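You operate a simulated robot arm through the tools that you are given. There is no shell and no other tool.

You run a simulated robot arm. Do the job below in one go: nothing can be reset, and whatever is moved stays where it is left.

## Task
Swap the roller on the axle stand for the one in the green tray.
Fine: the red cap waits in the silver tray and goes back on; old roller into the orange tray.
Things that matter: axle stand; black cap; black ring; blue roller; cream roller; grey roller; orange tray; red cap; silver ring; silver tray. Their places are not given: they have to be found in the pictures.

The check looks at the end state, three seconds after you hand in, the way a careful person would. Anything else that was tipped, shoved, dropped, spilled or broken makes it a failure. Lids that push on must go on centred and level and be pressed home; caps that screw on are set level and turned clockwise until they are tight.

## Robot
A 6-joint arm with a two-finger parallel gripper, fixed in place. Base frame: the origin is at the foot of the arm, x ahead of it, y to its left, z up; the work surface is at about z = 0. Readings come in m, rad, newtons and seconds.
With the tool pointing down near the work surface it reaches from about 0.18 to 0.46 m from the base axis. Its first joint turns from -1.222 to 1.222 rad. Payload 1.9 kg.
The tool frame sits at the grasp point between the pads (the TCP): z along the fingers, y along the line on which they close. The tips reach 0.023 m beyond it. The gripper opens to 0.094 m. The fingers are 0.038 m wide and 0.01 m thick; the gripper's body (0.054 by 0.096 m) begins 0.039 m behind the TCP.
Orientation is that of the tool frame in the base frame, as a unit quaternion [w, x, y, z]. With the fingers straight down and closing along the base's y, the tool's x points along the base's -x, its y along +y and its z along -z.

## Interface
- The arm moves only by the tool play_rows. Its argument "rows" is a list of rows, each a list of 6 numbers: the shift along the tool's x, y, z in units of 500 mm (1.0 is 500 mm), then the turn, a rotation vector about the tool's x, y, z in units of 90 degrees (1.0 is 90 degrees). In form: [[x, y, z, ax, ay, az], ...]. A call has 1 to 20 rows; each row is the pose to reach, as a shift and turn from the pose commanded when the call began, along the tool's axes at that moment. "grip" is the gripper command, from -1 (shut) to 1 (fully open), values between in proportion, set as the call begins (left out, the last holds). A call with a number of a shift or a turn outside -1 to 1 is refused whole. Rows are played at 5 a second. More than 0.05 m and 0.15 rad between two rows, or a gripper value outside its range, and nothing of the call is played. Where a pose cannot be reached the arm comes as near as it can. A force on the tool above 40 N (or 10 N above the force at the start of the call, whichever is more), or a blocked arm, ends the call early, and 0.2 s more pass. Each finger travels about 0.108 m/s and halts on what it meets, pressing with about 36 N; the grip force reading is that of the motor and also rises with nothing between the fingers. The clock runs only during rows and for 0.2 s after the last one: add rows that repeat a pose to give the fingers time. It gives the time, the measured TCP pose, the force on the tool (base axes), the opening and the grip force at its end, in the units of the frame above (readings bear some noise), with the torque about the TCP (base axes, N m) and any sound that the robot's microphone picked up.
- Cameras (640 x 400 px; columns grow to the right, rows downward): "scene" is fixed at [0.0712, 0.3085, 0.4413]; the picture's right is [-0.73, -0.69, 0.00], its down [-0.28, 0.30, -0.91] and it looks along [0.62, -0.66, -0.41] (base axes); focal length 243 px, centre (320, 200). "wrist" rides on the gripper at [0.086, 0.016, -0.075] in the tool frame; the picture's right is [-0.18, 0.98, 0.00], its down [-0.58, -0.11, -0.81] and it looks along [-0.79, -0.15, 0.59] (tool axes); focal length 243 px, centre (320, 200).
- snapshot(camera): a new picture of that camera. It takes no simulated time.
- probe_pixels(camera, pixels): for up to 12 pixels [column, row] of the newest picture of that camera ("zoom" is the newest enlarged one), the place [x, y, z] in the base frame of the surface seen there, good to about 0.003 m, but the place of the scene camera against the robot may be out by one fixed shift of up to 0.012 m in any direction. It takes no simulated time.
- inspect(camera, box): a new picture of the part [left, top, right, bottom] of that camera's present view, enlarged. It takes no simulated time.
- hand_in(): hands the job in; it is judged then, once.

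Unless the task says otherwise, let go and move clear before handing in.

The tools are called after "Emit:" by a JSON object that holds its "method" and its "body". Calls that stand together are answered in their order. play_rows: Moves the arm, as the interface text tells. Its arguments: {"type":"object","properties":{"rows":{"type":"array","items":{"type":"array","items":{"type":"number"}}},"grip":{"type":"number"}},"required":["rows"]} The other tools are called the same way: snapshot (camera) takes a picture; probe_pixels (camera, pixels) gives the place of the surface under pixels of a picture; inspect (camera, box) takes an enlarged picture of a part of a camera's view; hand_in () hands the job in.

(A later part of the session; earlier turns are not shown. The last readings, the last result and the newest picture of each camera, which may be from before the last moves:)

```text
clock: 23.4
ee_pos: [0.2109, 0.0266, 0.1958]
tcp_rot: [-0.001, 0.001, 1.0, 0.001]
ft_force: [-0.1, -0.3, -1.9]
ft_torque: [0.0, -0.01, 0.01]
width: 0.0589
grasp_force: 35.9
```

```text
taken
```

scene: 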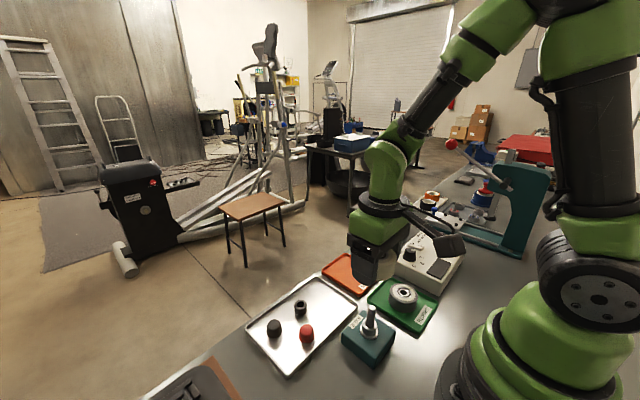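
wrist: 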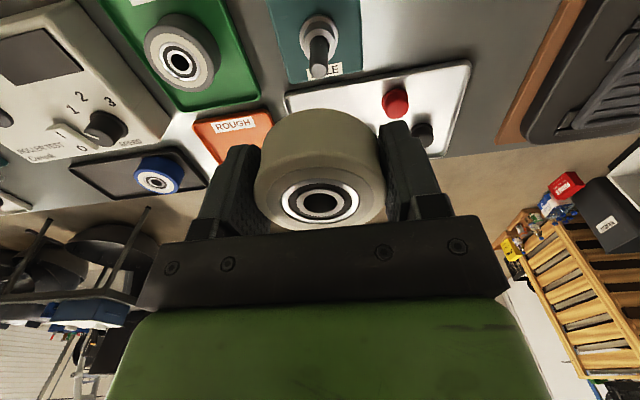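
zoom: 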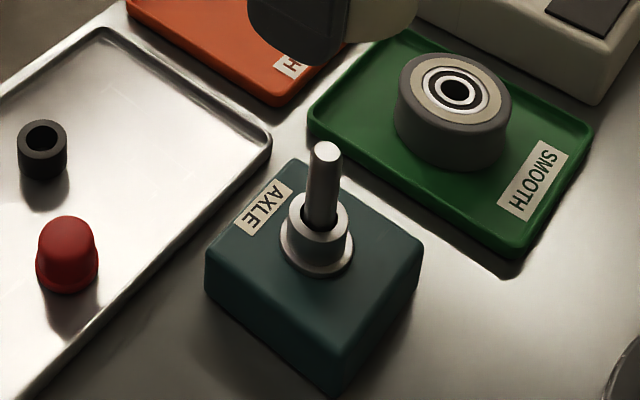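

With the cream roller off, the stand shows a silver ring around the axle on a flange at zoom (320,235); it stays there as the roller's seat. I'll zoom in to measure the ring, axle, and both rollers.

Emit:
{"method": "inspect", "body": {"camera": "scene", "box": [352, 298, 392, 348]}}

Emit:
{"method": "probe_pixels", "body": {"camera": "zoom", "pixels": [[320, 70], [300, 160], [330, 160], [285, 190], [345, 185], [320, 215], [320, 240], [270, 230], [320, 265], [320, 300], [360, 250], [320, 180]]}}

Emit:
{"method": "inspect", "body": {"camera": "wrist", "box": [280, 0, 360, 100]}}

Emit:
{"method": "inspect", "body": {"camera": "wrist", "box": [180, 100, 460, 240]}}

```text
8.00 times, centred on (372, 323) of scene
```

zoom: 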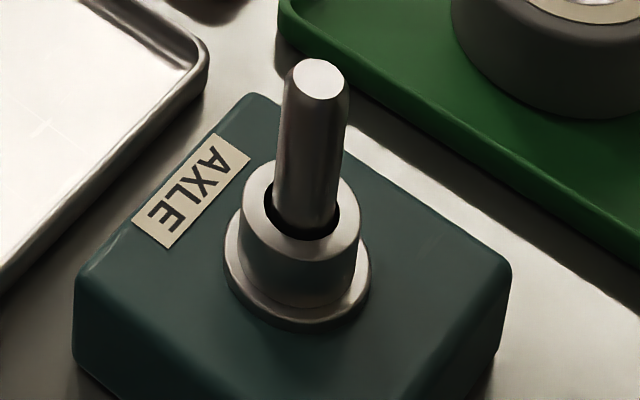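

```text
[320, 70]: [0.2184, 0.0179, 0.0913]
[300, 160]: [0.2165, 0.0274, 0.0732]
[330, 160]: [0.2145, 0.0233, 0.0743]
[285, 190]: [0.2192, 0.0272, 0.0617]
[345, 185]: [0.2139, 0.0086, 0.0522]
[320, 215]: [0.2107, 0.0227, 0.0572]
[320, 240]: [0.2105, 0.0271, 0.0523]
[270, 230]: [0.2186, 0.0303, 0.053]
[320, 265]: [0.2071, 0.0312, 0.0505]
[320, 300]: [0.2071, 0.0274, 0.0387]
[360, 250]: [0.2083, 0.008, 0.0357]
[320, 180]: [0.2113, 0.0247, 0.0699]
```

```text
4.00 times, centred on (320, 50) of wrist
```

zoom: 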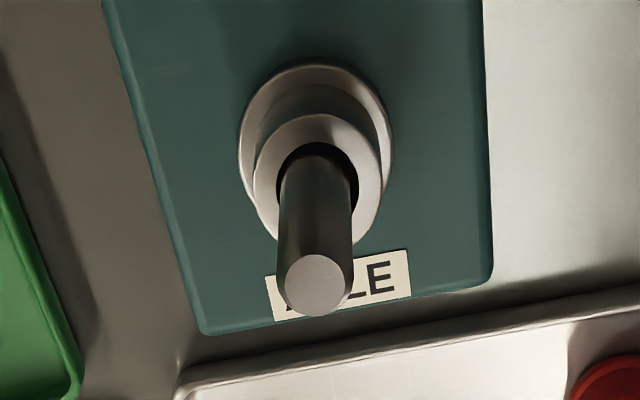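

```text
2.29 times, centred on (320, 170) of wrist
```

zoom: 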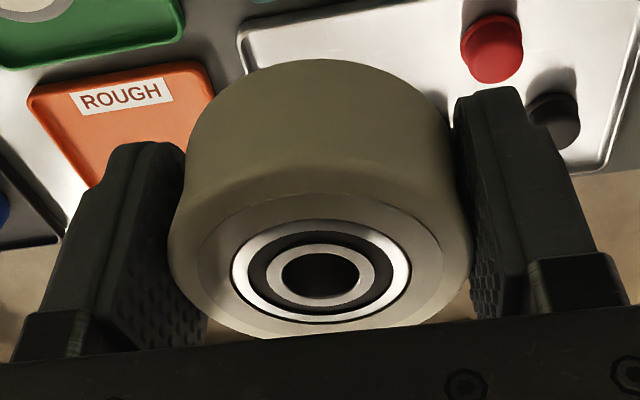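

The ring top is at z ≈ 0.0525 and the cream roller top was at 0.082, so it is about 0.03 tall, like the grey one; the ring stays put. Next I'll map the orange tray.

Emit:
{"method": "inspect", "body": {"camera": "scene", "box": [310, 240, 460, 340]}}

Emit:
{"method": "probe_pixels", "body": {"camera": "wrist", "pixels": [[195, 122], [270, 110], [235, 125], [225, 140], [250, 135], [262, 125], [215, 155], [200, 135], [180, 62], [207, 62], [155, 60], [180, 85]]}}

```text
4.00 times, centred on (385, 290) of scene
```

zoom: 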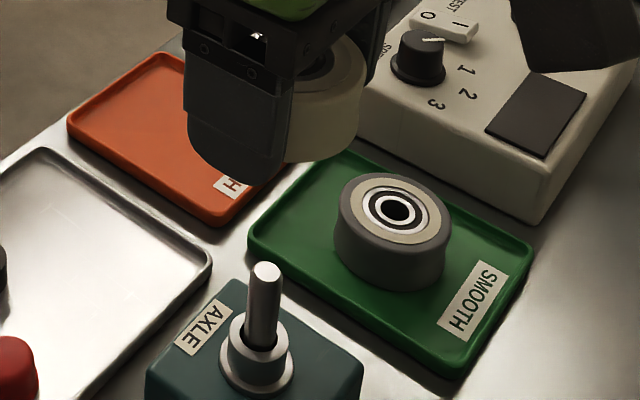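

```text
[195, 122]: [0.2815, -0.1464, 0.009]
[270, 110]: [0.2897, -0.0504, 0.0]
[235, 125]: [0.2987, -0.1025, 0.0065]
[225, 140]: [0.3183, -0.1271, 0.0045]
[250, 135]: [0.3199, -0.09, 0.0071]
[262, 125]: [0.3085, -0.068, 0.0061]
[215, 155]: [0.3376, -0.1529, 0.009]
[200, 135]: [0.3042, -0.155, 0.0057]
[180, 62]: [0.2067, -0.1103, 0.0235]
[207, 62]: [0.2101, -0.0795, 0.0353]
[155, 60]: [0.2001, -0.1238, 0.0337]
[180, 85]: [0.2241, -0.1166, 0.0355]
```

The cream roller's bottom is only about 16 mm below the TCP while the finger tips reach 23 mm, so I could not set it on a tray floor with this grip. I'll lower it back down the axle and re-grip it higher.

Emit:
{"method": "play_rows", "body": {"rows": [[0, 0, 0.05, 0, 0, 0], [0, 0, 0.1, 0, 0, 0], [0, 0, 0.14, 0, 0, 0], [0, 0, 0.16, 0, 0, 0], [0, 0, 0.17, 0, 0, 0], [0, 0, 0.18, 0, 0, 0], [0, 0, 0.2, 0, 0, 0], [0, 0, 0.22, 0, 0, 0], [0, 0, 0.235, 0, 0, 0], [0, 0, 0.243, 0, 0, 0], [0, 0, 0.243, 0, 0, 0]]}}

Emit:
{"method": "inspect", "body": {"camera": "scene", "box": [330, 270, 410, 370]}}

```text
clock: 25.8
ee_pos: [0.2122, 0.0245, 0.073]
tcp_rot: [0.0, 0.002, 1.0, 0.002]
ft_force: [0.3, -0.2, -1.4]
ft_torque: [0.0, 0.01, -0.02]
width: 0.0588
grasp_force: 36.2
```

```text
4.00 times, centred on (370, 320) of scene
```

zoom: 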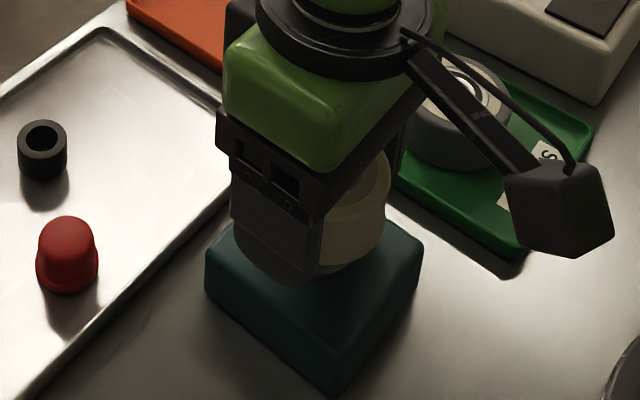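

The roller went back down the axle with no side force (TCP z 0.073). I'll lower the last few millimetres gently until it seats on the ring.

Emit:
{"method": "play_rows", "body": {"rows": [[0, 0, 0.002, 0, 0, 0], [0, 0, 0.004, 0, 0, 0], [0, 0, 0.006, 0, 0, 0], [0, 0, 0.007, 0, 0, 0], [0, 0, 0.007, 0, 0, 0]]}}

```text
clock: 27.0
ee_pos: [0.2109, 0.0262, 0.0689]
tcp_rot: [0.0, 0.001, 1.0, 0.0]
ft_force: [-1.6, 0.3, -0.2]
ft_torque: [0.0, -0.02, 0.01]
width: 0.0591
grasp_force: 36.5
```

The roller's weight is off the gripper again at the original height of 0.0689. I'll open, rise about 9 mm so the tips sit just above the roller's bottom edge, and re-grip.

Emit:
{"method": "play_rows", "body": {"rows": [[0, 0, 0, 0, 0, 0], [0, 0, 0, 0, 0, 0], [0, 0, -0.009, 0, 0, 0], [0, 0, -0.018, 0, 0, 0], [0, 0, -0.018, 0, 0, 0]], "grip": 0.6}}

Emit:
{"method": "play_rows", "body": {"rows": [[0, 0, 0, 0, 0, 0], [0, 0, 0, 0, 0, 0], [0, 0, 0, 0, 0, 0], [0, 0, 0, 0, 0, 0]], "grip": -0.2}}

Emit:
{"method": "inspect", "body": {"camera": "scene", "box": [330, 270, 410, 370]}}

Emit:
{"method": "snapshot", "body": {"camera": "wrist"}}

```text
clock: 28.2
ee_pos: [0.2092, 0.0242, 0.0784]
tcp_rot: [0.0, 0.002, 1.0, 0.001]
ft_force: [-0.2, -0.1, 0.1]
ft_torque: [0.0, -0.02, 0.0]
width: 0.0753
grasp_force: 0.1
```

```text
clock: 29.2
ee_pos: [0.2106, 0.0233, 0.0787]
tcp_rot: [0.0, 0.002, 1.0, 0.002]
ft_force: [-0.2, -0.8, 2.2]
ft_torque: [-0.04, -0.01, -0.03]
width: 0.0589
grasp_force: 36.0
```

```text
4.00 times, centred on (370, 320) of scene
```

zoom: 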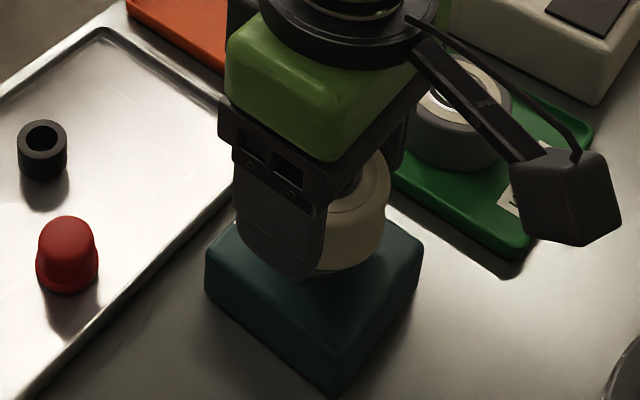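

```text
taken
```

wrist: 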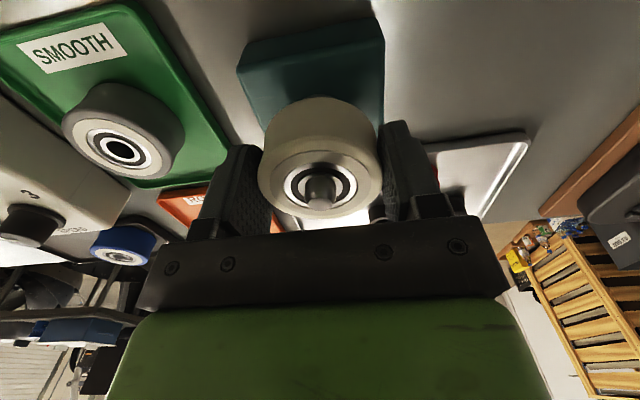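

The re-grip is good: width 0.0589, TCP z 0.0785, tips just above the roller's bottom edge. I'll lift the cream roller clear of the axle.

Emit:
{"method": "play_rows", "body": {"rows": [[0, 0, -0.01, 0, 0, 0], [0, 0, -0.03, 0, 0, 0], [0, 0, -0.06, 0, 0, 0], [0, 0, -0.1, 0, 0, 0], [0, 0, -0.15, 0, 0, 0], [0, 0, -0.2, 0, 0, 0], [0, 0, -0.24, 0, 0, 0], [0, 0, -0.24, 0, 0, 0]]}}

Emit:
{"method": "inspect", "body": {"camera": "scene", "box": [330, 230, 470, 370]}}

Emit:
{"method": "snapshot", "body": {"camera": "wrist"}}

```text
clock: 31.0
ee_pos: [0.2097, 0.0251, 0.1987]
tcp_rot: [0.0, 0.002, 1.0, 0.001]
ft_force: [0.0, 0.3, -2.5]
ft_torque: [0.01, -0.02, -0.01]
width: 0.0584
grasp_force: 36.3
```

```text
2.86 times, centred on (400, 300) of scene
```

zoom: 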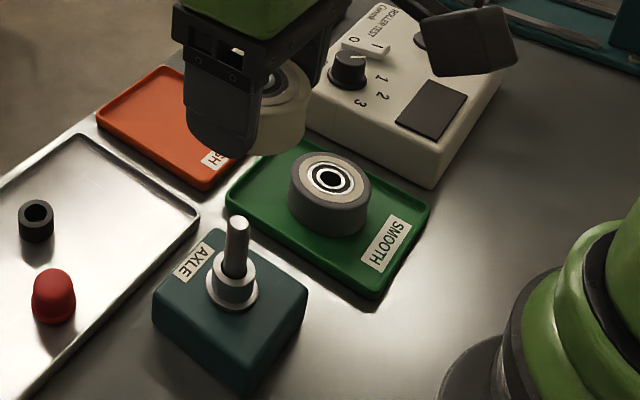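

```text
taken
```

wrist: 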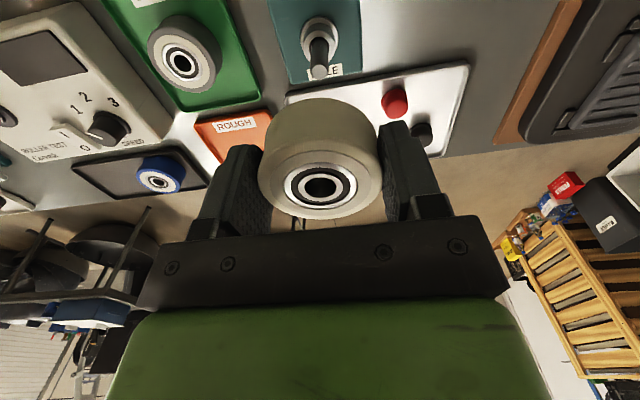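

The cream roller is clear and the silver ring stayed in place on the axle. I'll carry the roller over the orange tray while turning the gripper 90° clockwise so the fingers open along the tray's long side.

Emit:
{"method": "play_rows", "body": {"rows": [[-0.0245, -0.0235, 0, 0, 0, 0.0909], [-0.0489, -0.0469, 0, 0, 0, 0.1818], [-0.0734, -0.0704, 0, 0, 0, 0.2727], [-0.0978, -0.0938, 0, 0, 0, 0.3636], [-0.1223, -0.1173, 0, 0, 0, 0.4545], [-0.1467, -0.1407, 0, 0, 0, 0.5455], [-0.1712, -0.1642, 0, 0, 0, 0.6364], [-0.1956, -0.1876, 0, 0, 0, 0.7273], [-0.2201, -0.2111, 0, 0, 0, 0.8182], [-0.2445, -0.2345, 0, 0, 0, 0.9091], [-0.269, -0.258, 0, 0, 0, 1.0], [-0.269, -0.258, 0, 0, 0, 1.0]]}}

Emit:
{"method": "snapshot", "body": {"camera": "wrist"}}

Emit:
{"method": "snapshot", "body": {"camera": "scene"}}

```text
clock: 33.6
ee_pos: [0.3439, -0.105, 0.1995]
tcp_rot: [-0.001, 0.709, 0.705, 0.001]
ft_force: [0.6, -0.2, -2.2]
ft_torque: [0.01, 0.01, 0.0]
width: 0.0586
grasp_force: 36.0
```

```text
taken
```

wrist: 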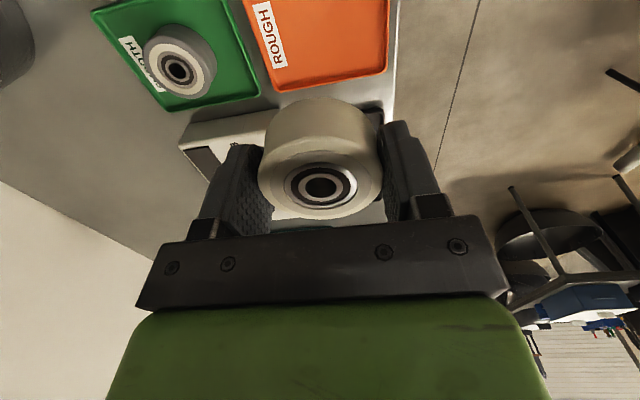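

```text
taken
```

scene: 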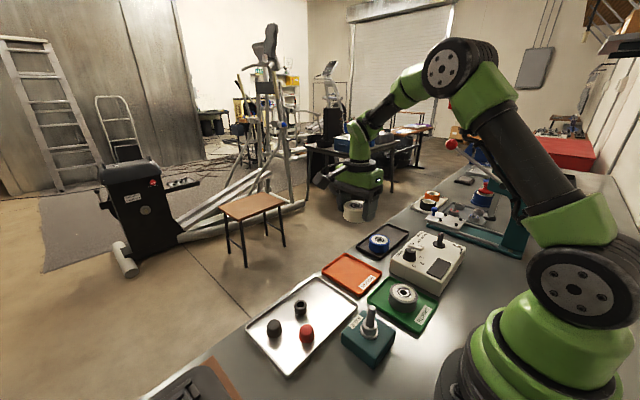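

The wrist view shows the orange tray at (250–388, 0–90) with my drop column near (320,23), close to its middle. I'll probe the tray edges to confirm the centre.

Emit:
{"method": "probe_pixels", "body": {"camera": "wrist", "pixels": [[278, 92], [387, 70], [330, 82], [388, 10], [384, 30], [300, 50], [350, 40], [265, 50], [320, 23], [250, 5], [330, 90], [392, 40]]}}

Emit:
{"method": "inspect", "body": {"camera": "scene", "box": [310, 240, 450, 340]}}

Emit:
{"method": "probe_pixels", "body": {"camera": "zoom", "pixels": [[55, 165], [160, 58], [330, 135], [220, 250], [190, 150], [265, 250], [375, 150], [585, 255], [490, 385], [425, 185], [425, 225], [440, 300]]}}

```text
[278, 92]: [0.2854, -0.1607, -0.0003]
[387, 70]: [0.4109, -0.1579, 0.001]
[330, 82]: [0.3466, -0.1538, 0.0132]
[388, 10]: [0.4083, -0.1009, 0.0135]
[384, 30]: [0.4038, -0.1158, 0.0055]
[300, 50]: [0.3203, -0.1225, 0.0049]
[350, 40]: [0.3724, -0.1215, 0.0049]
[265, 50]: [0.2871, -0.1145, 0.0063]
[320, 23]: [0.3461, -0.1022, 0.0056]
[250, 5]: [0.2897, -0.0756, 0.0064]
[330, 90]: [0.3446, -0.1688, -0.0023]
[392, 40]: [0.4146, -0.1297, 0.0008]
```

```text
4.00 times, centred on (380, 290) of scene
```

zoom: 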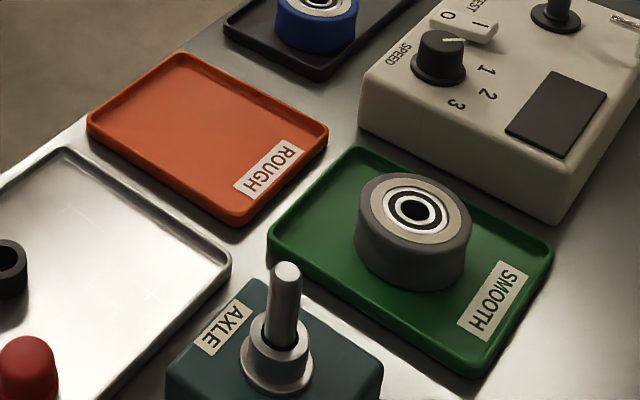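

```text
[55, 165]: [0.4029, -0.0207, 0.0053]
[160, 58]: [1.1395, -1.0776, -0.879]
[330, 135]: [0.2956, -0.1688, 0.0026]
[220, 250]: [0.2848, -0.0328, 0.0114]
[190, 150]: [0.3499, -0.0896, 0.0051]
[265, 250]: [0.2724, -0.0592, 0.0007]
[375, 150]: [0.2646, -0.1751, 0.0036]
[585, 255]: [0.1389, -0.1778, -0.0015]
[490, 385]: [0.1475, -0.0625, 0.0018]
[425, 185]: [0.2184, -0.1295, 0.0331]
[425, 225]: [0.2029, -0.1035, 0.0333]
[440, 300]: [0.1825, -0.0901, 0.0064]
```

The orange tray is centred at about (0.346, −0.105) with its floor at z ≈ 0.005, matching the gripper's position. I'll lower the roller to a few millimetres above the floor.

Emit:
{"method": "play_rows", "body": {"rows": [[-0.0, 0.004, 0.06, 0, 0, 0], [0, 0.004, 0.13, 0, 0, 0], [0, 0.004, 0.2, 0, 0, 0], [0, 0.004, 0.26, 0, 0, 0], [0, 0.004, 0.3, 0, 0, 0], [0, 0.004, 0.326, 0, 0, 0], [0, 0.004, 0.326, 0, 0, 0]]}}

Emit:
{"method": "snapshot", "body": {"camera": "wrist"}}

Emit:
{"method": "inspect", "body": {"camera": "scene", "box": [310, 210, 450, 310]}}

```text
clock: 35.2
ee_pos: [0.3469, -0.1043, 0.0345]
tcp_rot: [0.0, 0.708, 0.706, 0.002]
ft_force: [1.2, 0.2, -1.6]
ft_torque: [0.02, 0.01, 0.0]
width: 0.0584
grasp_force: 35.7
```

```text
taken
```

wrist: 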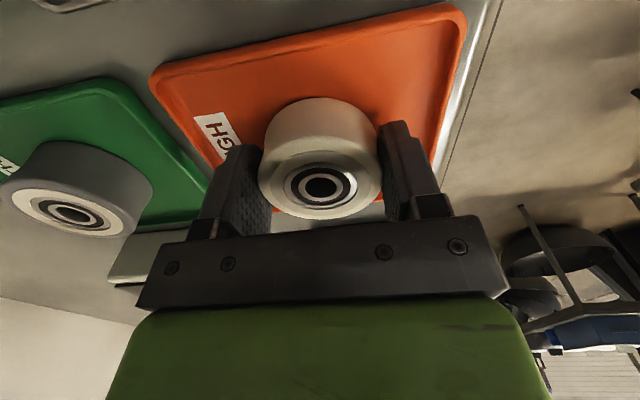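

```text
4.00 times, centred on (380, 260) of scene
```

zoom: 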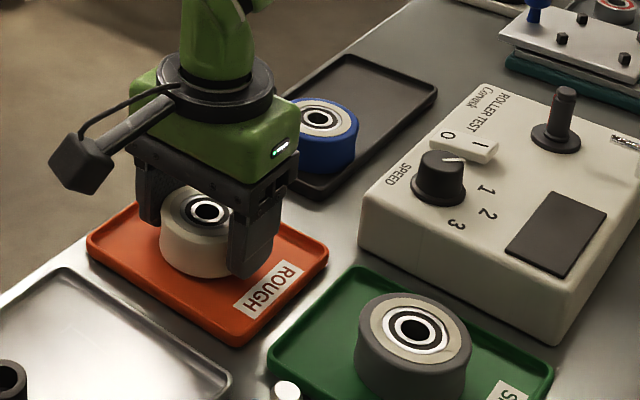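

The roller is inside the orange tray's outline, about 3 mm above the floor with no contact. I'll creep down until it touches.

Emit:
{"method": "play_rows", "body": {"rows": [[0, 0, 0.002, 0, 0, 0], [0, 0, 0.004, 0, 0, 0], [0, 0, 0.005, 0, 0, 0], [0, 0, 0.006, 0, 0, 0], [0, 0, 0.006, 0, 0, 0]]}}

```text
clock: 36.4
ee_pos: [0.3464, -0.1036, 0.0318]
tcp_rot: [0.0, 0.708, 0.706, 0.0]
ft_force: [-2.7, 1.7, 3.9]
ft_torque: [-0.1, 0.1, -0.11]
width: 0.0587
grasp_force: 36.1
```

The roller has touched the tray floor (vertical force swung to +3.9 N). I'll release it with a modest opening and then rise.

Emit:
{"method": "play_rows", "body": {"rows": [[0, 0, 0, 0, 0, 0], [0, 0, 0, 0, 0, 0], [0, 0, 0, 0, 0, 0]], "grip": 0.45}}

Emit:
{"method": "snapshot", "body": {"camera": "wrist"}}

Emit:
{"method": "inspect", "body": {"camera": "scene", "box": [310, 210, 450, 310]}}

```text
clock: 37.2
ee_pos: [0.3469, -0.1039, 0.0339]
tcp_rot: [0.001, 0.708, 0.706, 0.001]
ft_force: [-0.2, 0.1, -0.4]
ft_torque: [0.01, -0.02, 0.0]
width: 0.0682
grasp_force: 0.0
```

```text
taken
```

wrist: 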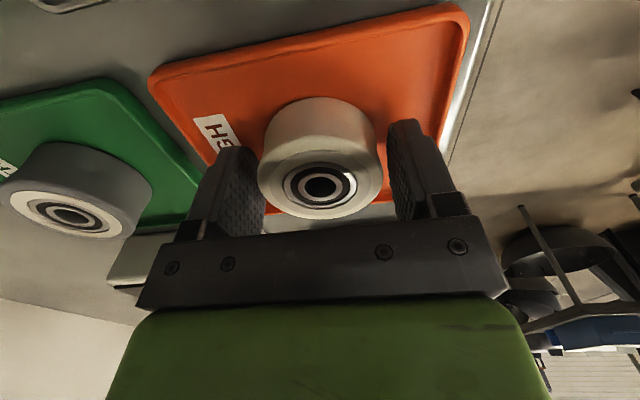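

```text
4.00 times, centred on (380, 260) of scene
```

zoom: 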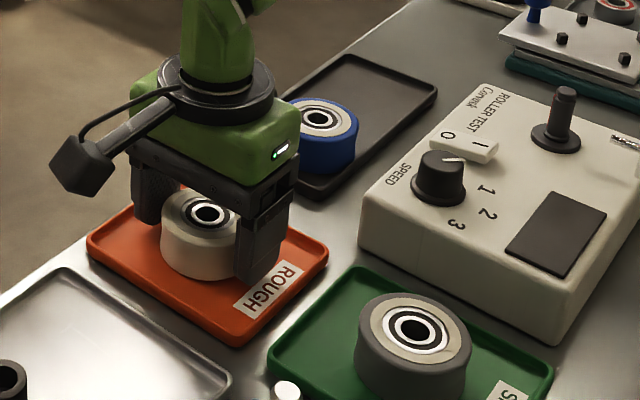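

The cream roller sits flat in the orange tray and is free of the fingers. I'll rise straight up and move over the grey roller near (0.206, −0.103), turning back 30° so the camera stays clear of the axle.

Emit:
{"method": "play_rows", "body": {"rows": [[0, 0, -0.02, 0, 0, 0], [0, 0, -0.06, 0, 0, 0], [0, 0, -0.13, 0, 0, 0], [0, 0, -0.2, 0, 0, 0], [0, 0, -0.254, 0, 0, 0], [0, -0.05, -0.254, 0, 0, -0.06], [0, -0.11, -0.254, 0, 0, -0.13], [0.001, -0.17, -0.254, 0, 0, -0.2], [0.001, -0.23, -0.254, 0, 0, -0.27], [0.002, -0.2814, -0.254, 0, 0, -0.333], [0.002, -0.2814, -0.254, 0, 0, -0.333]], "grip": 0.45}}

Emit:
{"method": "snapshot", "body": {"camera": "wrist"}}

Emit:
{"method": "inspect", "body": {"camera": "wrist", "box": [220, 0, 420, 160]}}

Emit:
{"method": "snapshot", "body": {"camera": "scene"}}

```text
clock: 39.6
ee_pos: [0.2041, -0.1029, 0.1615]
tcp_rot: [0.0, 0.501, 0.865, 0.001]
ft_force: [0.1, -0.2, 0.7]
ft_torque: [-0.03, 0.0, -0.01]
width: 0.068
grasp_force: 0.0
```

```text
taken
```

wrist: 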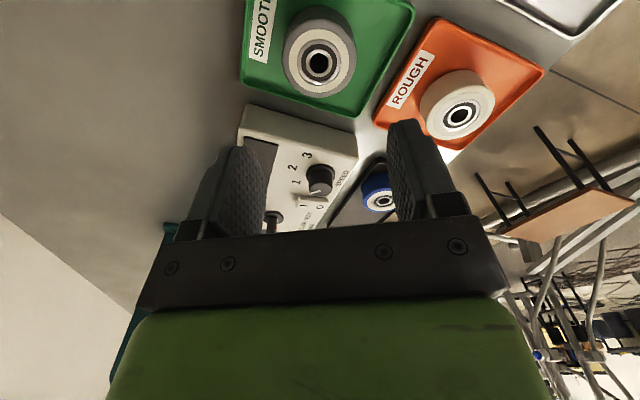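

```text
2.50 times, centred on (320, 80) of wrist
```

zoom: 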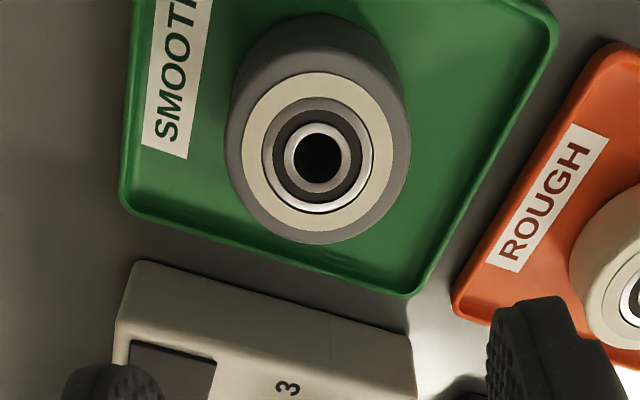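

```text
taken
```

scene: 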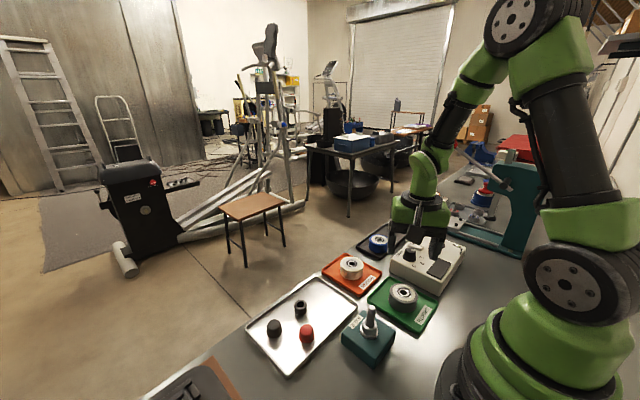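

The wrist zoom shows the grey roller's bore centred at (317,155), a few pixels off the TCP column. I'll probe its rim points for an exact centre and the tray edges.

Emit:
{"method": "probe_pixels", "body": {"camera": "zoom", "pixels": [[247, 155], [393, 155], [317, 78], [317, 225], [288, 155], [347, 155], [317, 125], [317, 186], [235, 180], [405, 150], [317, 238], [350, 280]]}}

Emit:
{"method": "probe_pixels", "body": {"camera": "wrist", "pixels": [[243, 82], [300, 108], [382, 118], [413, 20], [330, 108], [270, 60], [370, 80], [285, 75], [355, 70], [350, 30], [290, 30], [320, 95]]}}

```text
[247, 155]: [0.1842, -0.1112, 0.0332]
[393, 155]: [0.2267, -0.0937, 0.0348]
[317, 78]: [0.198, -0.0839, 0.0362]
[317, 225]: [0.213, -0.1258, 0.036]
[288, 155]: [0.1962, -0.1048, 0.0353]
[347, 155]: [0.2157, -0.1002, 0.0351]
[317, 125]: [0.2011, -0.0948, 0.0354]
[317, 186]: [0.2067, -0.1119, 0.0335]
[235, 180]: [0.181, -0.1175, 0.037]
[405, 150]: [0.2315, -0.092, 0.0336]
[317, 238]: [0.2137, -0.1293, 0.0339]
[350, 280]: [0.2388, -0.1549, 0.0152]
```

```text
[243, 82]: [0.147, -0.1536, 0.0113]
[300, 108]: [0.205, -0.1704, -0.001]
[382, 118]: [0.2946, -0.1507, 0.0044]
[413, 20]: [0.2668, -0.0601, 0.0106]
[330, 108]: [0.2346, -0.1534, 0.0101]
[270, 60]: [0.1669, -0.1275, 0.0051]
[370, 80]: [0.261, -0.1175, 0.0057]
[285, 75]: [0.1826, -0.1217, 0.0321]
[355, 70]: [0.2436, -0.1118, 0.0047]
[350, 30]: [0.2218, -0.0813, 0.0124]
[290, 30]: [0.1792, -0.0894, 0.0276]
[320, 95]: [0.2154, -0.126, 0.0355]
```

The grey roller's centre is about (0.205, −0.104), top at z 0.035, and the tray's inside gives enough room with the current 0.068 opening. I'll trim the position slightly and descend partway to check.

Emit:
{"method": "play_rows", "body": {"rows": [[-0.0025, -0.0037, 0.05, 0, 0, 0], [-0.0025, -0.0037, 0.11, 0, 0, 0], [-0.0025, -0.0037, 0.16, 0, 0, 0], [-0.0025, -0.0037, 0.19, 0, 0, 0], [-0.0025, -0.0037, 0.19, 0, 0, 0]], "grip": 0.45}}

Emit:
{"method": "snapshot", "body": {"camera": "wrist"}}

Emit:
{"method": "inspect", "body": {"camera": "scene", "box": [350, 220, 470, 340]}}

```text
clock: 40.8
ee_pos: [0.2053, -0.1035, 0.066]
tcp_rot: [0.0, 0.501, 0.866, 0.0]
ft_force: [-1.3, 0.4, 0.0]
ft_torque: [-0.04, 0.01, 0.0]
width: 0.0682
grasp_force: 0.1
```

```text
taken
```

wrist: 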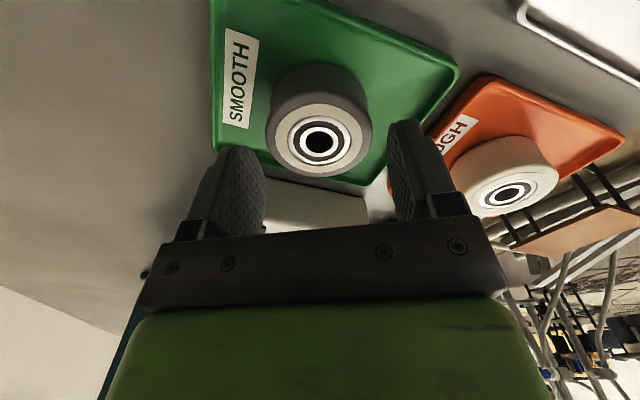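

```text
3.33 times, centred on (410, 280) of scene
```

zoom: 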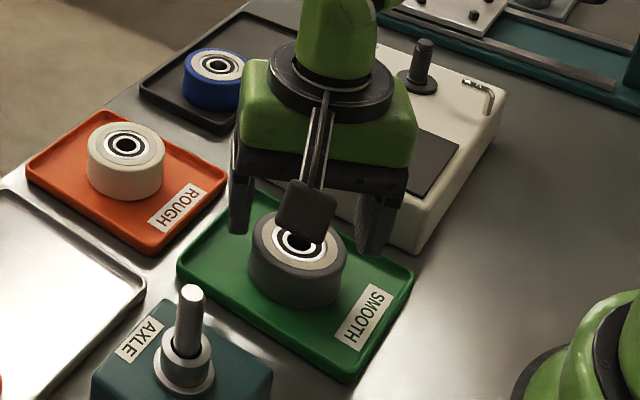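

At this height the bore appears at wrist (318,142), where the TCP column should be at about row 138, so I'm about 2.5 mm short in the camera's forward direction. I'll correct and descend to about z = 0.045.

Emit:
{"method": "play_rows", "body": {"rows": [[-0.005, -0.002, 0.01, 0, 0, 0], [-0.005, -0.002, 0.025, 0, 0, 0], [-0.005, -0.002, 0.04, 0, 0, 0], [-0.005, -0.002, 0.04, 0, 0, 0]]}}

Emit:
{"method": "snapshot", "body": {"camera": "wrist"}}

Emit:
{"method": "inspect", "body": {"camera": "wrist", "box": [200, 60, 440, 220]}}

Emit:
{"method": "inspect", "body": {"camera": "scene", "box": [350, 230, 470, 350]}}

```text
clock: 41.8
ee_pos: [0.2044, -0.1066, 0.0444]
tcp_rot: [0.0, 0.502, 0.865, 0.001]
ft_force: [-0.3, 0.2, -0.3]
ft_torque: [-0.01, -0.04, 0.01]
width: 0.0682
grasp_force: 0.1
```

```text
taken
```

wrist: 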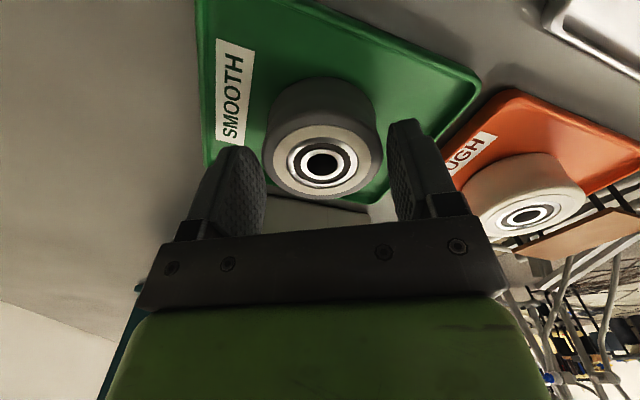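

```text
2.50 times, centred on (320, 140) of wrist
```

zoom: 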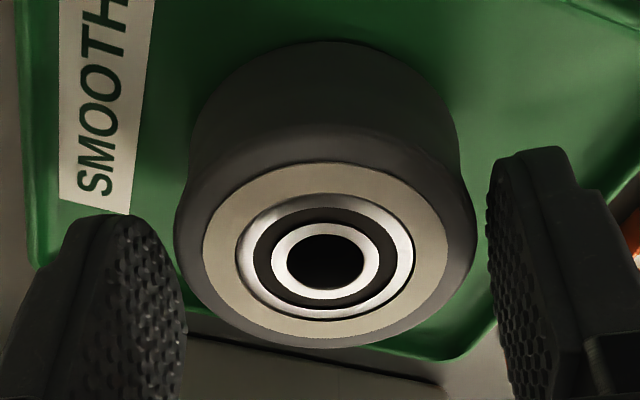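

```text
3.33 times, centred on (410, 290) of scene
```

zoom: 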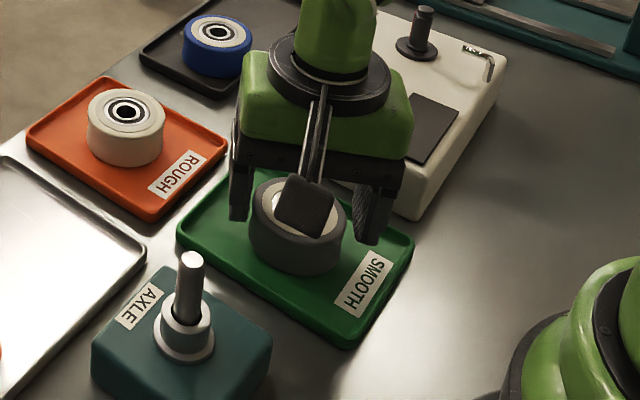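

The bore is now at wrist (322,164), matching the expected TCP column within 1 mm. I'll shift 1 mm to the right and lower around the roller to TCP z ≈ 0.031.

Emit:
{"method": "play_rows", "body": {"rows": [[0, 0.002, 0.008, 0, 0, 0], [0, 0.002, 0.016, 0, 0, 0], [0, 0.002, 0.022, 0, 0, 0], [0, 0.002, 0.027, 0, 0, 0], [0, 0.002, 0.027, 0, 0, 0]]}}

Emit:
{"method": "snapshot", "body": {"camera": "wrist"}}

Emit:
{"method": "inspect", "body": {"camera": "scene", "box": [350, 230, 470, 350]}}

```text
clock: 43.0
ee_pos: [0.2058, -0.1073, 0.0306]
tcp_rot: [0.001, 0.502, 0.865, 0.001]
ft_force: [-0.7, -0.8, 0.3]
ft_torque: [0.03, 0.02, -0.02]
width: 0.0682
grasp_force: 0.1
```

```text
taken
```

wrist: 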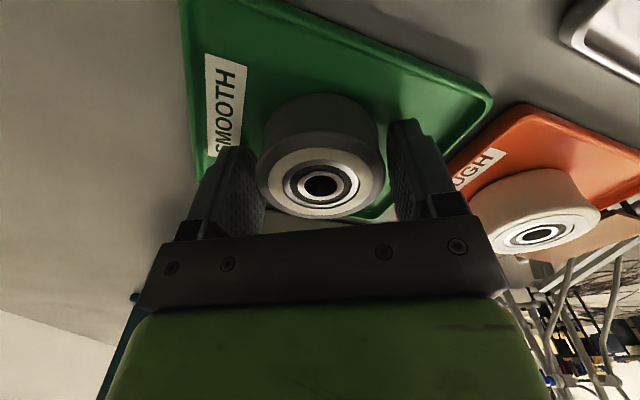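

```text
3.33 times, centred on (410, 290) of scene
```

zoom: 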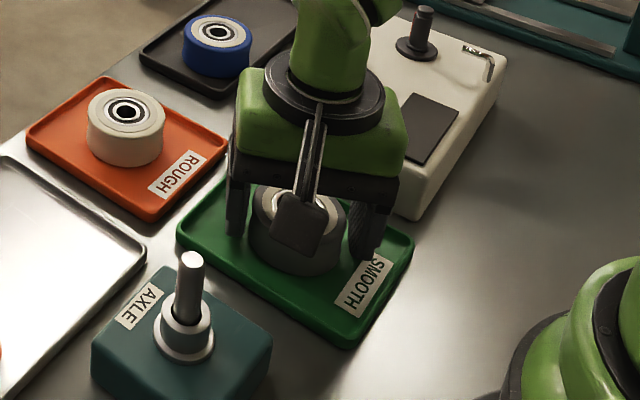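

The bore is now at wrist (320,187), right on the expected column, and the fingers flank the roller inside the tray. I'll close the grip.

Emit:
{"method": "play_rows", "body": {"rows": [[0, 0, 0, 0, 0, 0], [0, 0, 0, 0, 0, 0], [0, 0, 0, 0, 0, 0]], "grip": -0.2}}

Emit:
{"method": "snapshot", "body": {"camera": "wrist"}}

```text
clock: 43.8
ee_pos: [0.206, -0.1064, 0.0301]
tcp_rot: [0.001, 0.502, 0.865, 0.0]
ft_force: [-0.2, 0.2, 0.3]
ft_torque: [-0.02, 0.01, 0.0]
width: 0.0585
grasp_force: 35.8
```

```text
taken
```

wrist: 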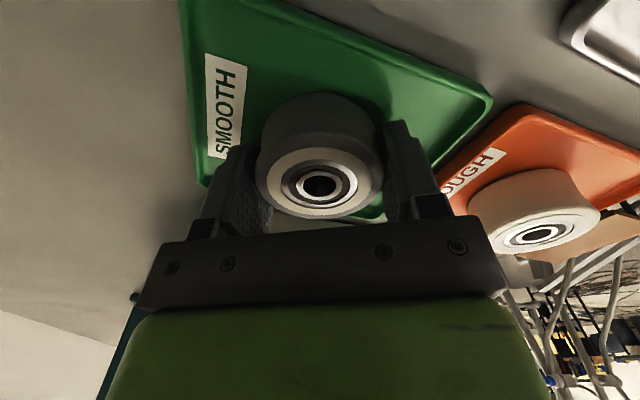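

The grey roller is held at width 0.0585. I'll zoom in on the bore to know its exact offset from the TCP before lifting.

Emit:
{"method": "inspect", "body": {"camera": "wrist", "box": [240, 130, 400, 230]}}

Emit:
{"method": "play_rows", "body": {"rows": [[0, 0, -0.01, 0, 0, 0], [0, 0, -0.03, 0, 0, 0], [0, 0, -0.08, 0, 0, 0], [0, 0, -0.15, 0, 0, 0], [0, 0, -0.23, 0, 0, 0], [0, 0, -0.3, 0, 0, 0], [0, 0, -0.3, 0, 0, 0]]}}

Emit:
{"method": "inspect", "body": {"camera": "wrist", "box": [240, 130, 400, 230]}}

Emit:
{"method": "snapshot", "body": {"camera": "scene"}}

```text
4.00 times, centred on (320, 180) of wrist
```

zoom: 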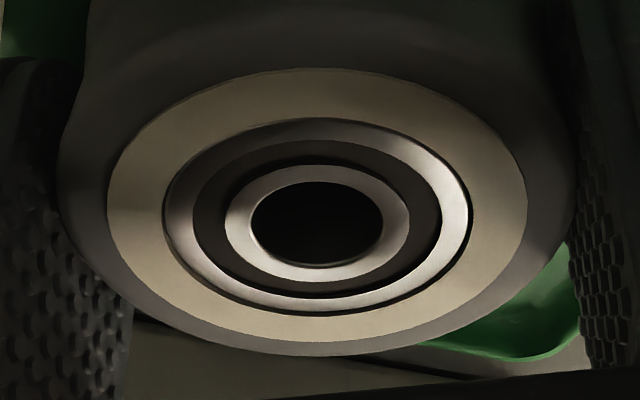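

```text
clock: 45.4
ee_pos: [0.2051, -0.1074, 0.1803]
tcp_rot: [0.001, 0.502, 0.865, 0.001]
ft_force: [0.6, -1.2, -1.8]
ft_torque: [0.03, 0.01, -0.02]
width: 0.0582
grasp_force: 36.3
```

```text
4.00 times, centred on (320, 180) of wrist
```

zoom: 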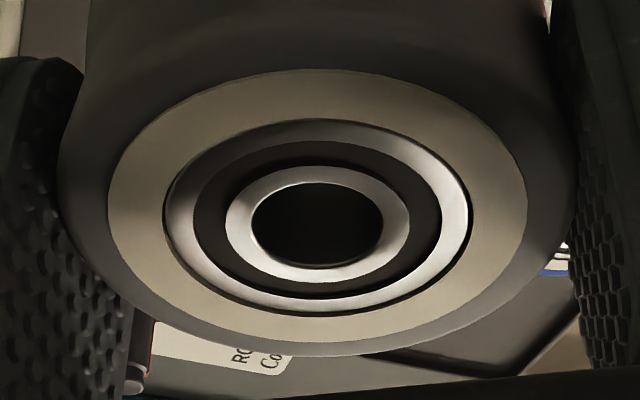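

```text
taken
```

scene: 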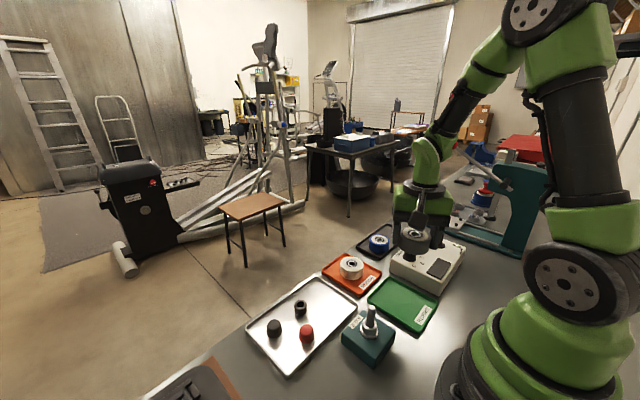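

The grey roller is lifted clear; its bore is at zoom (317,223), within about 1 mm of the TCP. I'll carry it over the axle at this height and check alignment.

Emit:
{"method": "play_rows", "body": {"rows": [[0.04, 0.025, 0, 0, 0, 0], [0.085, 0.053, 0, 0, 0, 0], [0.13, 0.081, 0, 0, 0, 0], [0.175, 0.109, 0, 0, 0, 0], [0.21, 0.131, 0, 0, 0, 0], [0.2228, 0.139, 0, 0, 0, 0], [0.2228, 0.139, 0, 0, 0, 0]]}}

Emit:
{"method": "snapshot", "body": {"camera": "wrist"}}

Emit:
{"method": "inspect", "body": {"camera": "wrist", "box": [260, 0, 380, 240]}}

Emit:
{"method": "inspect", "body": {"camera": "wrist", "box": [290, 20, 350, 100]}}

Emit:
{"method": "inspect", "body": {"camera": "scene", "box": [330, 230, 410, 360]}}

```text
clock: 47.0
ee_pos: [0.2102, 0.0242, 0.1815]
tcp_rot: [0.0, 0.502, 0.865, 0.001]
ft_force: [0.2, 0.7, 0.3]
ft_torque: [0.0, -0.01, 0.01]
width: 0.0582
grasp_force: 35.8
```

```text
taken
```

wrist: 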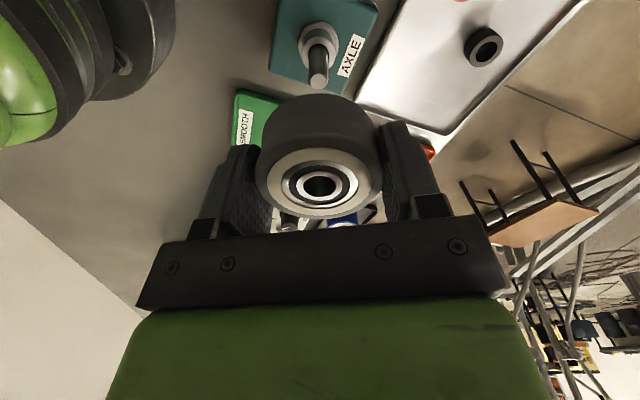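

```text
1.67 times, centred on (320, 120) of wrist
```

zoom: 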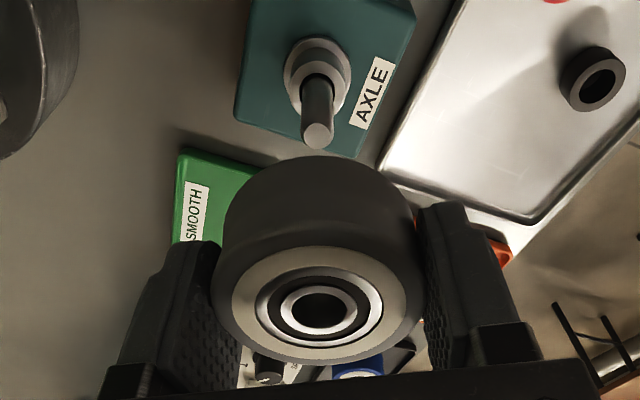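

```text
5.00 times, centred on (320, 60) of wrist
```

zoom: 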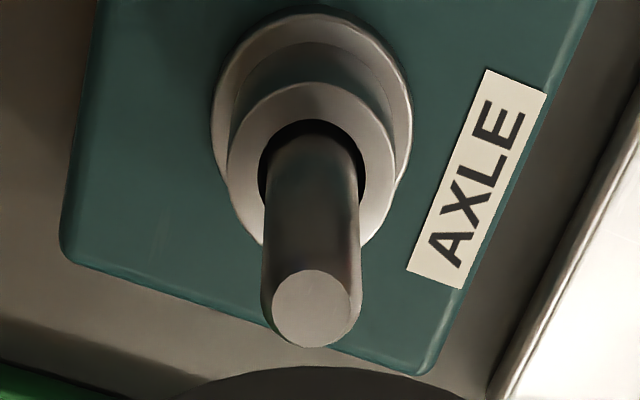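

```text
3.08 times, centred on (370, 295) of scene
```

zoom: 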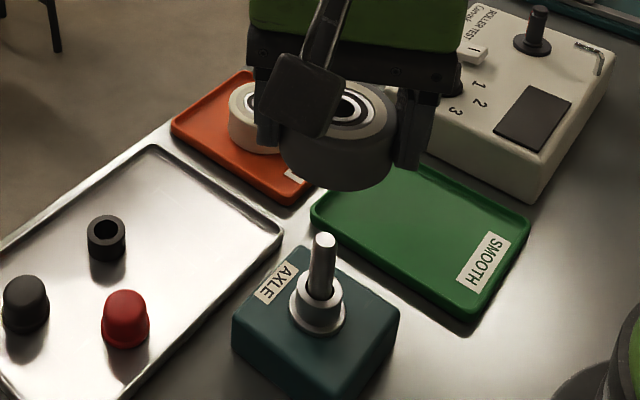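

The axle tip is at zoom (312,308), about 1 mm left of the roller's bore line, and roughly aligned fore-aft. I'll trim about 1 mm each way and descend to just above the axle tip.

Emit:
{"method": "play_rows", "body": {"rows": [[-0.0017, -0.0019, 0.03, 0, 0, 0], [-0.0017, -0.0019, 0.065, 0, 0, 0], [-0.0017, -0.0019, 0.095, 0, 0, 0], [-0.0017, -0.0019, 0.115, 0, 0, 0], [-0.0017, -0.0019, 0.115, 0, 0, 0]]}}

Emit:
{"method": "snapshot", "body": {"camera": "wrist"}}

Emit:
{"method": "inspect", "body": {"camera": "wrist", "box": [260, 40, 380, 220]}}

Emit:
{"method": "inspect", "body": {"camera": "scene", "box": [340, 260, 400, 350]}}

```text
clock: 48.2
ee_pos: [0.2106, 0.0246, 0.1238]
tcp_rot: [0.001, 0.502, 0.865, 0.001]
ft_force: [0.7, 0.0, -0.9]
ft_torque: [0.0, -0.04, 0.01]
width: 0.0582
grasp_force: 35.9
```

```text
taken
```

wrist: 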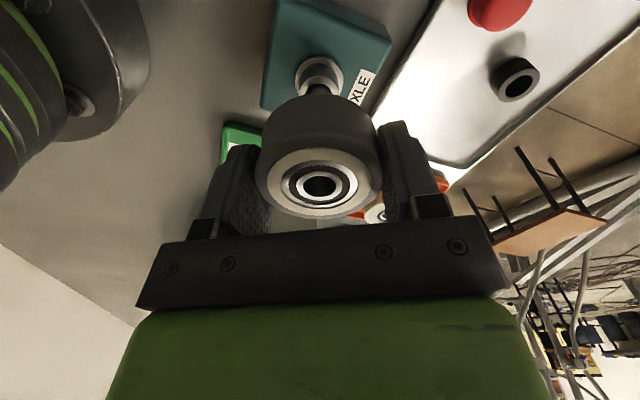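

```text
2.22 times, centred on (320, 130) of wrist
```

zoom: 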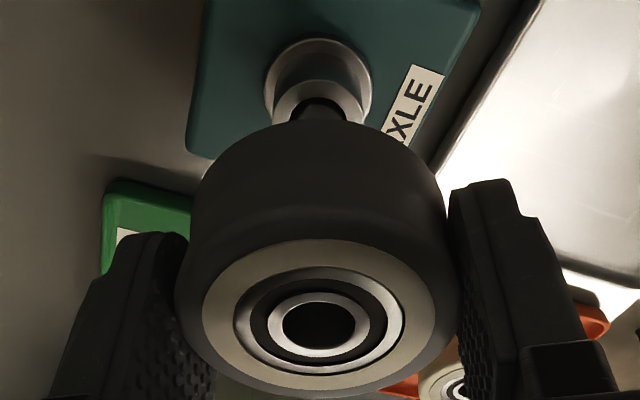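

```text
4.44 times, centred on (370, 305) of scene
```

zoom: 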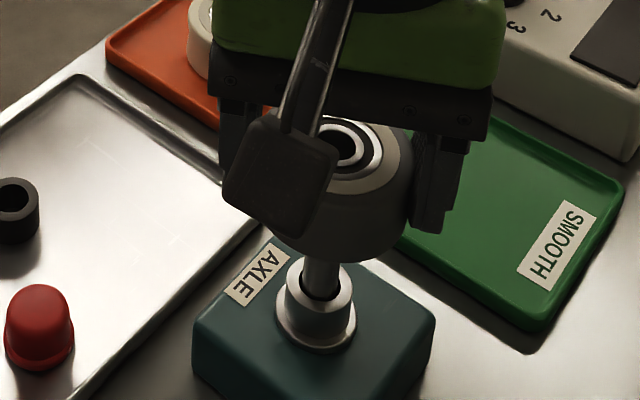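

The roller hangs just above the axle tip and the post lines up in both views. I'll descend slowly over the tip, watching for contact force.

Emit:
{"method": "play_rows", "body": {"rows": [[0, 0, 0.004, 0, 0, 0], [0, 0, 0.008, 0, 0, 0], [0, 0, 0.011, 0, 0, 0], [0, 0, 0.014, 0, 0, 0], [0, 0, 0.017, 0, 0, 0], [0, 0, 0.017, 0, 0, 0]]}}

```text
clock: 49.6
ee_pos: [0.2114, 0.0246, 0.1153]
tcp_rot: [0.0, 0.502, 0.865, 0.0]
ft_force: [0.2, 0.0, -1.4]
ft_torque: [0.04, 0.01, 0.05]
width: 0.0583
grasp_force: 36.3
```

No contact force at TCP z 0.115, so the axle tip has entered the bore. I'll continue down slowly.

Emit:
{"method": "play_rows", "body": {"rows": [[0, 0, 0.004, 0, 0, 0], [0, 0, 0.008, 0, 0, 0], [0, 0, 0.012, 0, 0, 0], [0, 0, 0.016, 0, 0, 0], [0, 0, 0.016, 0, 0, 0]]}}

Emit:
{"method": "inspect", "body": {"camera": "wrist", "box": [240, 130, 400, 230]}}

Emit:
{"method": "inspect", "body": {"camera": "scene", "box": [340, 260, 400, 350]}}

```text
clock: 50.8
ee_pos: [0.2117, 0.0238, 0.1078]
tcp_rot: [-0.001, 0.502, 0.865, 0.0]
ft_force: [0.2, 0.6, -0.4]
ft_torque: [0.01, 0.0, 0.0]
width: 0.0581
grasp_force: 36.2
```

```text
4.00 times, centred on (320, 180) of wrist
```

zoom: 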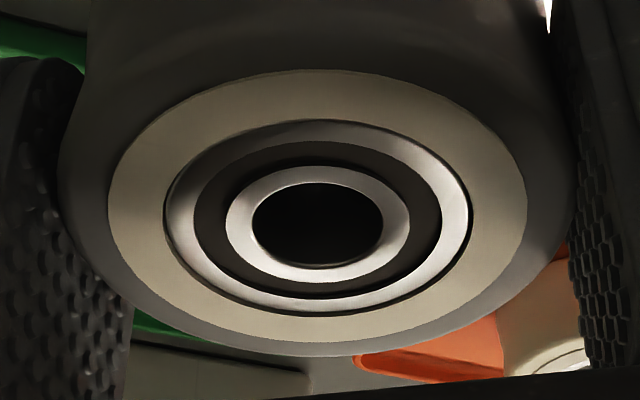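

```text
4.44 times, centred on (370, 305) of scene
```

zoom: 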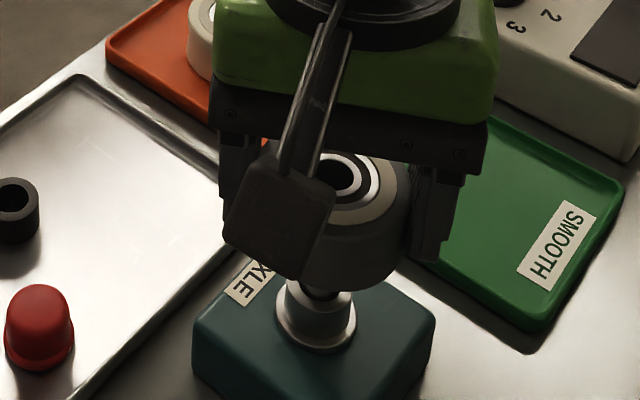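

Still no contact force and the roller is on the axle. I'll continue another 20 mm down.

Emit:
{"method": "play_rows", "body": {"rows": [[0, 0, 0.006, 0, 0, 0], [0, 0, 0.012, 0, 0, 0], [0, 0, 0.018, 0, 0, 0], [0, 0, 0.024, 0, 0, 0], [0, 0, 0.03, 0, 0, 0], [0, 0, 0.036, 0, 0, 0], [0, 0, 0.04, 0, 0, 0], [0, 0, 0.04, 0, 0, 0]]}}

Emit:
{"method": "inspect", "body": {"camera": "wrist", "box": [240, 130, 400, 230]}}

Emit:
{"method": "inspect", "body": {"camera": "scene", "box": [340, 260, 400, 350]}}

```text
clock: 52.6
ee_pos: [0.2101, 0.0245, 0.0876]
tcp_rot: [0.0, 0.502, 0.865, 0.0]
ft_force: [-0.3, 0.5, -1.5]
ft_torque: [-0.02, 0.01, 0.03]
width: 0.0582
grasp_force: 36.4
```

```text
4.00 times, centred on (320, 180) of wrist
```

zoom: 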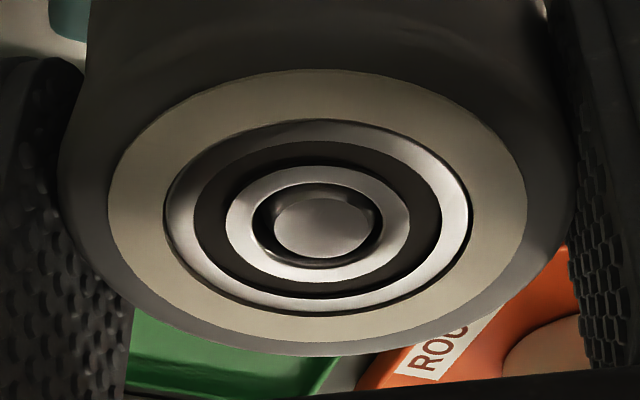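

```text
4.44 times, centred on (370, 305) of scene
```

zoom: 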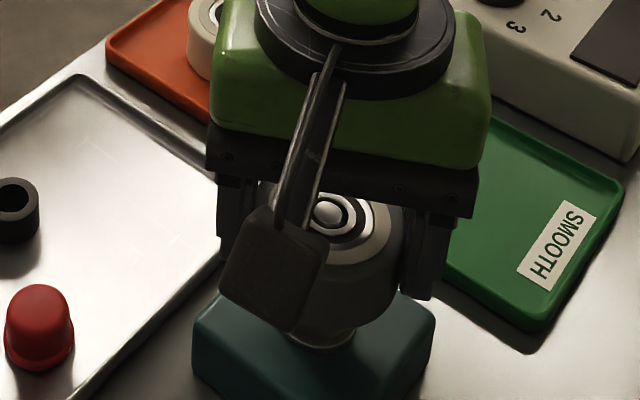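

The axle tip now shows level with the bore at zoom (323,228), nearly centred. I'll go down the remaining ~9 mm, creeping at the end until it seats on the ring.

Emit:
{"method": "play_rows", "body": {"rows": [[0, 0, 0.005, 0, 0, 0], [0, 0, 0.01, 0, 0, 0], [0, 0, 0.013, 0, 0, 0], [0, 0, 0.015, 0, 0, 0], [0, 0, 0.0165, 0, 0, 0], [0, 0, 0.0165, 0, 0, 0]]}}

```text
clock: 54.0
ee_pos: [0.2104, 0.0228, 0.0803]
tcp_rot: [0.001, 0.502, 0.865, 0.0]
ft_force: [-0.7, 0.5, -2.6]
ft_torque: [-0.01, 0.0, 0.0]
width: 0.0581
grasp_force: 36.2
```

Emit:
{"method": "play_rows", "body": {"rows": [[0, 0, 0.001, 0, 0, 0], [0, 0, 0.002, 0, 0, 0], [0, 0, 0.003, 0, 0, 0], [0, 0, 0.004, 0, 0, 0], [0, 0, 0.004, 0, 0, 0]]}}

Emit:
{"method": "inspect", "body": {"camera": "scene", "box": [340, 260, 400, 350]}}

```text
clock: 55.2
ee_pos: [0.2114, 0.0234, 0.0768]
tcp_rot: [0.001, 0.502, 0.865, 0.0]
ft_force: [-7.5, -8.5, 35.6]
ft_torque: [-0.22, 0.25, -0.13]
width: 0.058
grasp_force: 36.0
```

```text
4.44 times, centred on (370, 305) of scene
```

zoom: 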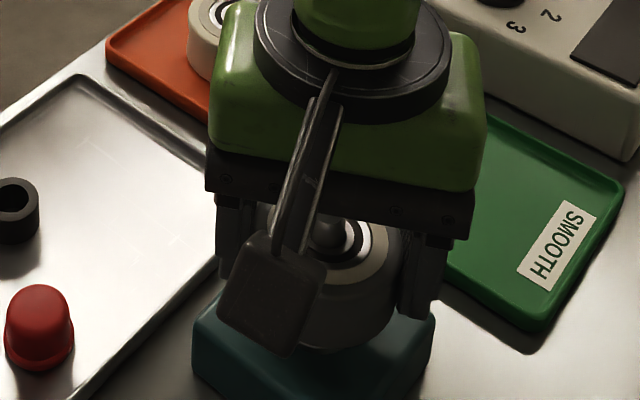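

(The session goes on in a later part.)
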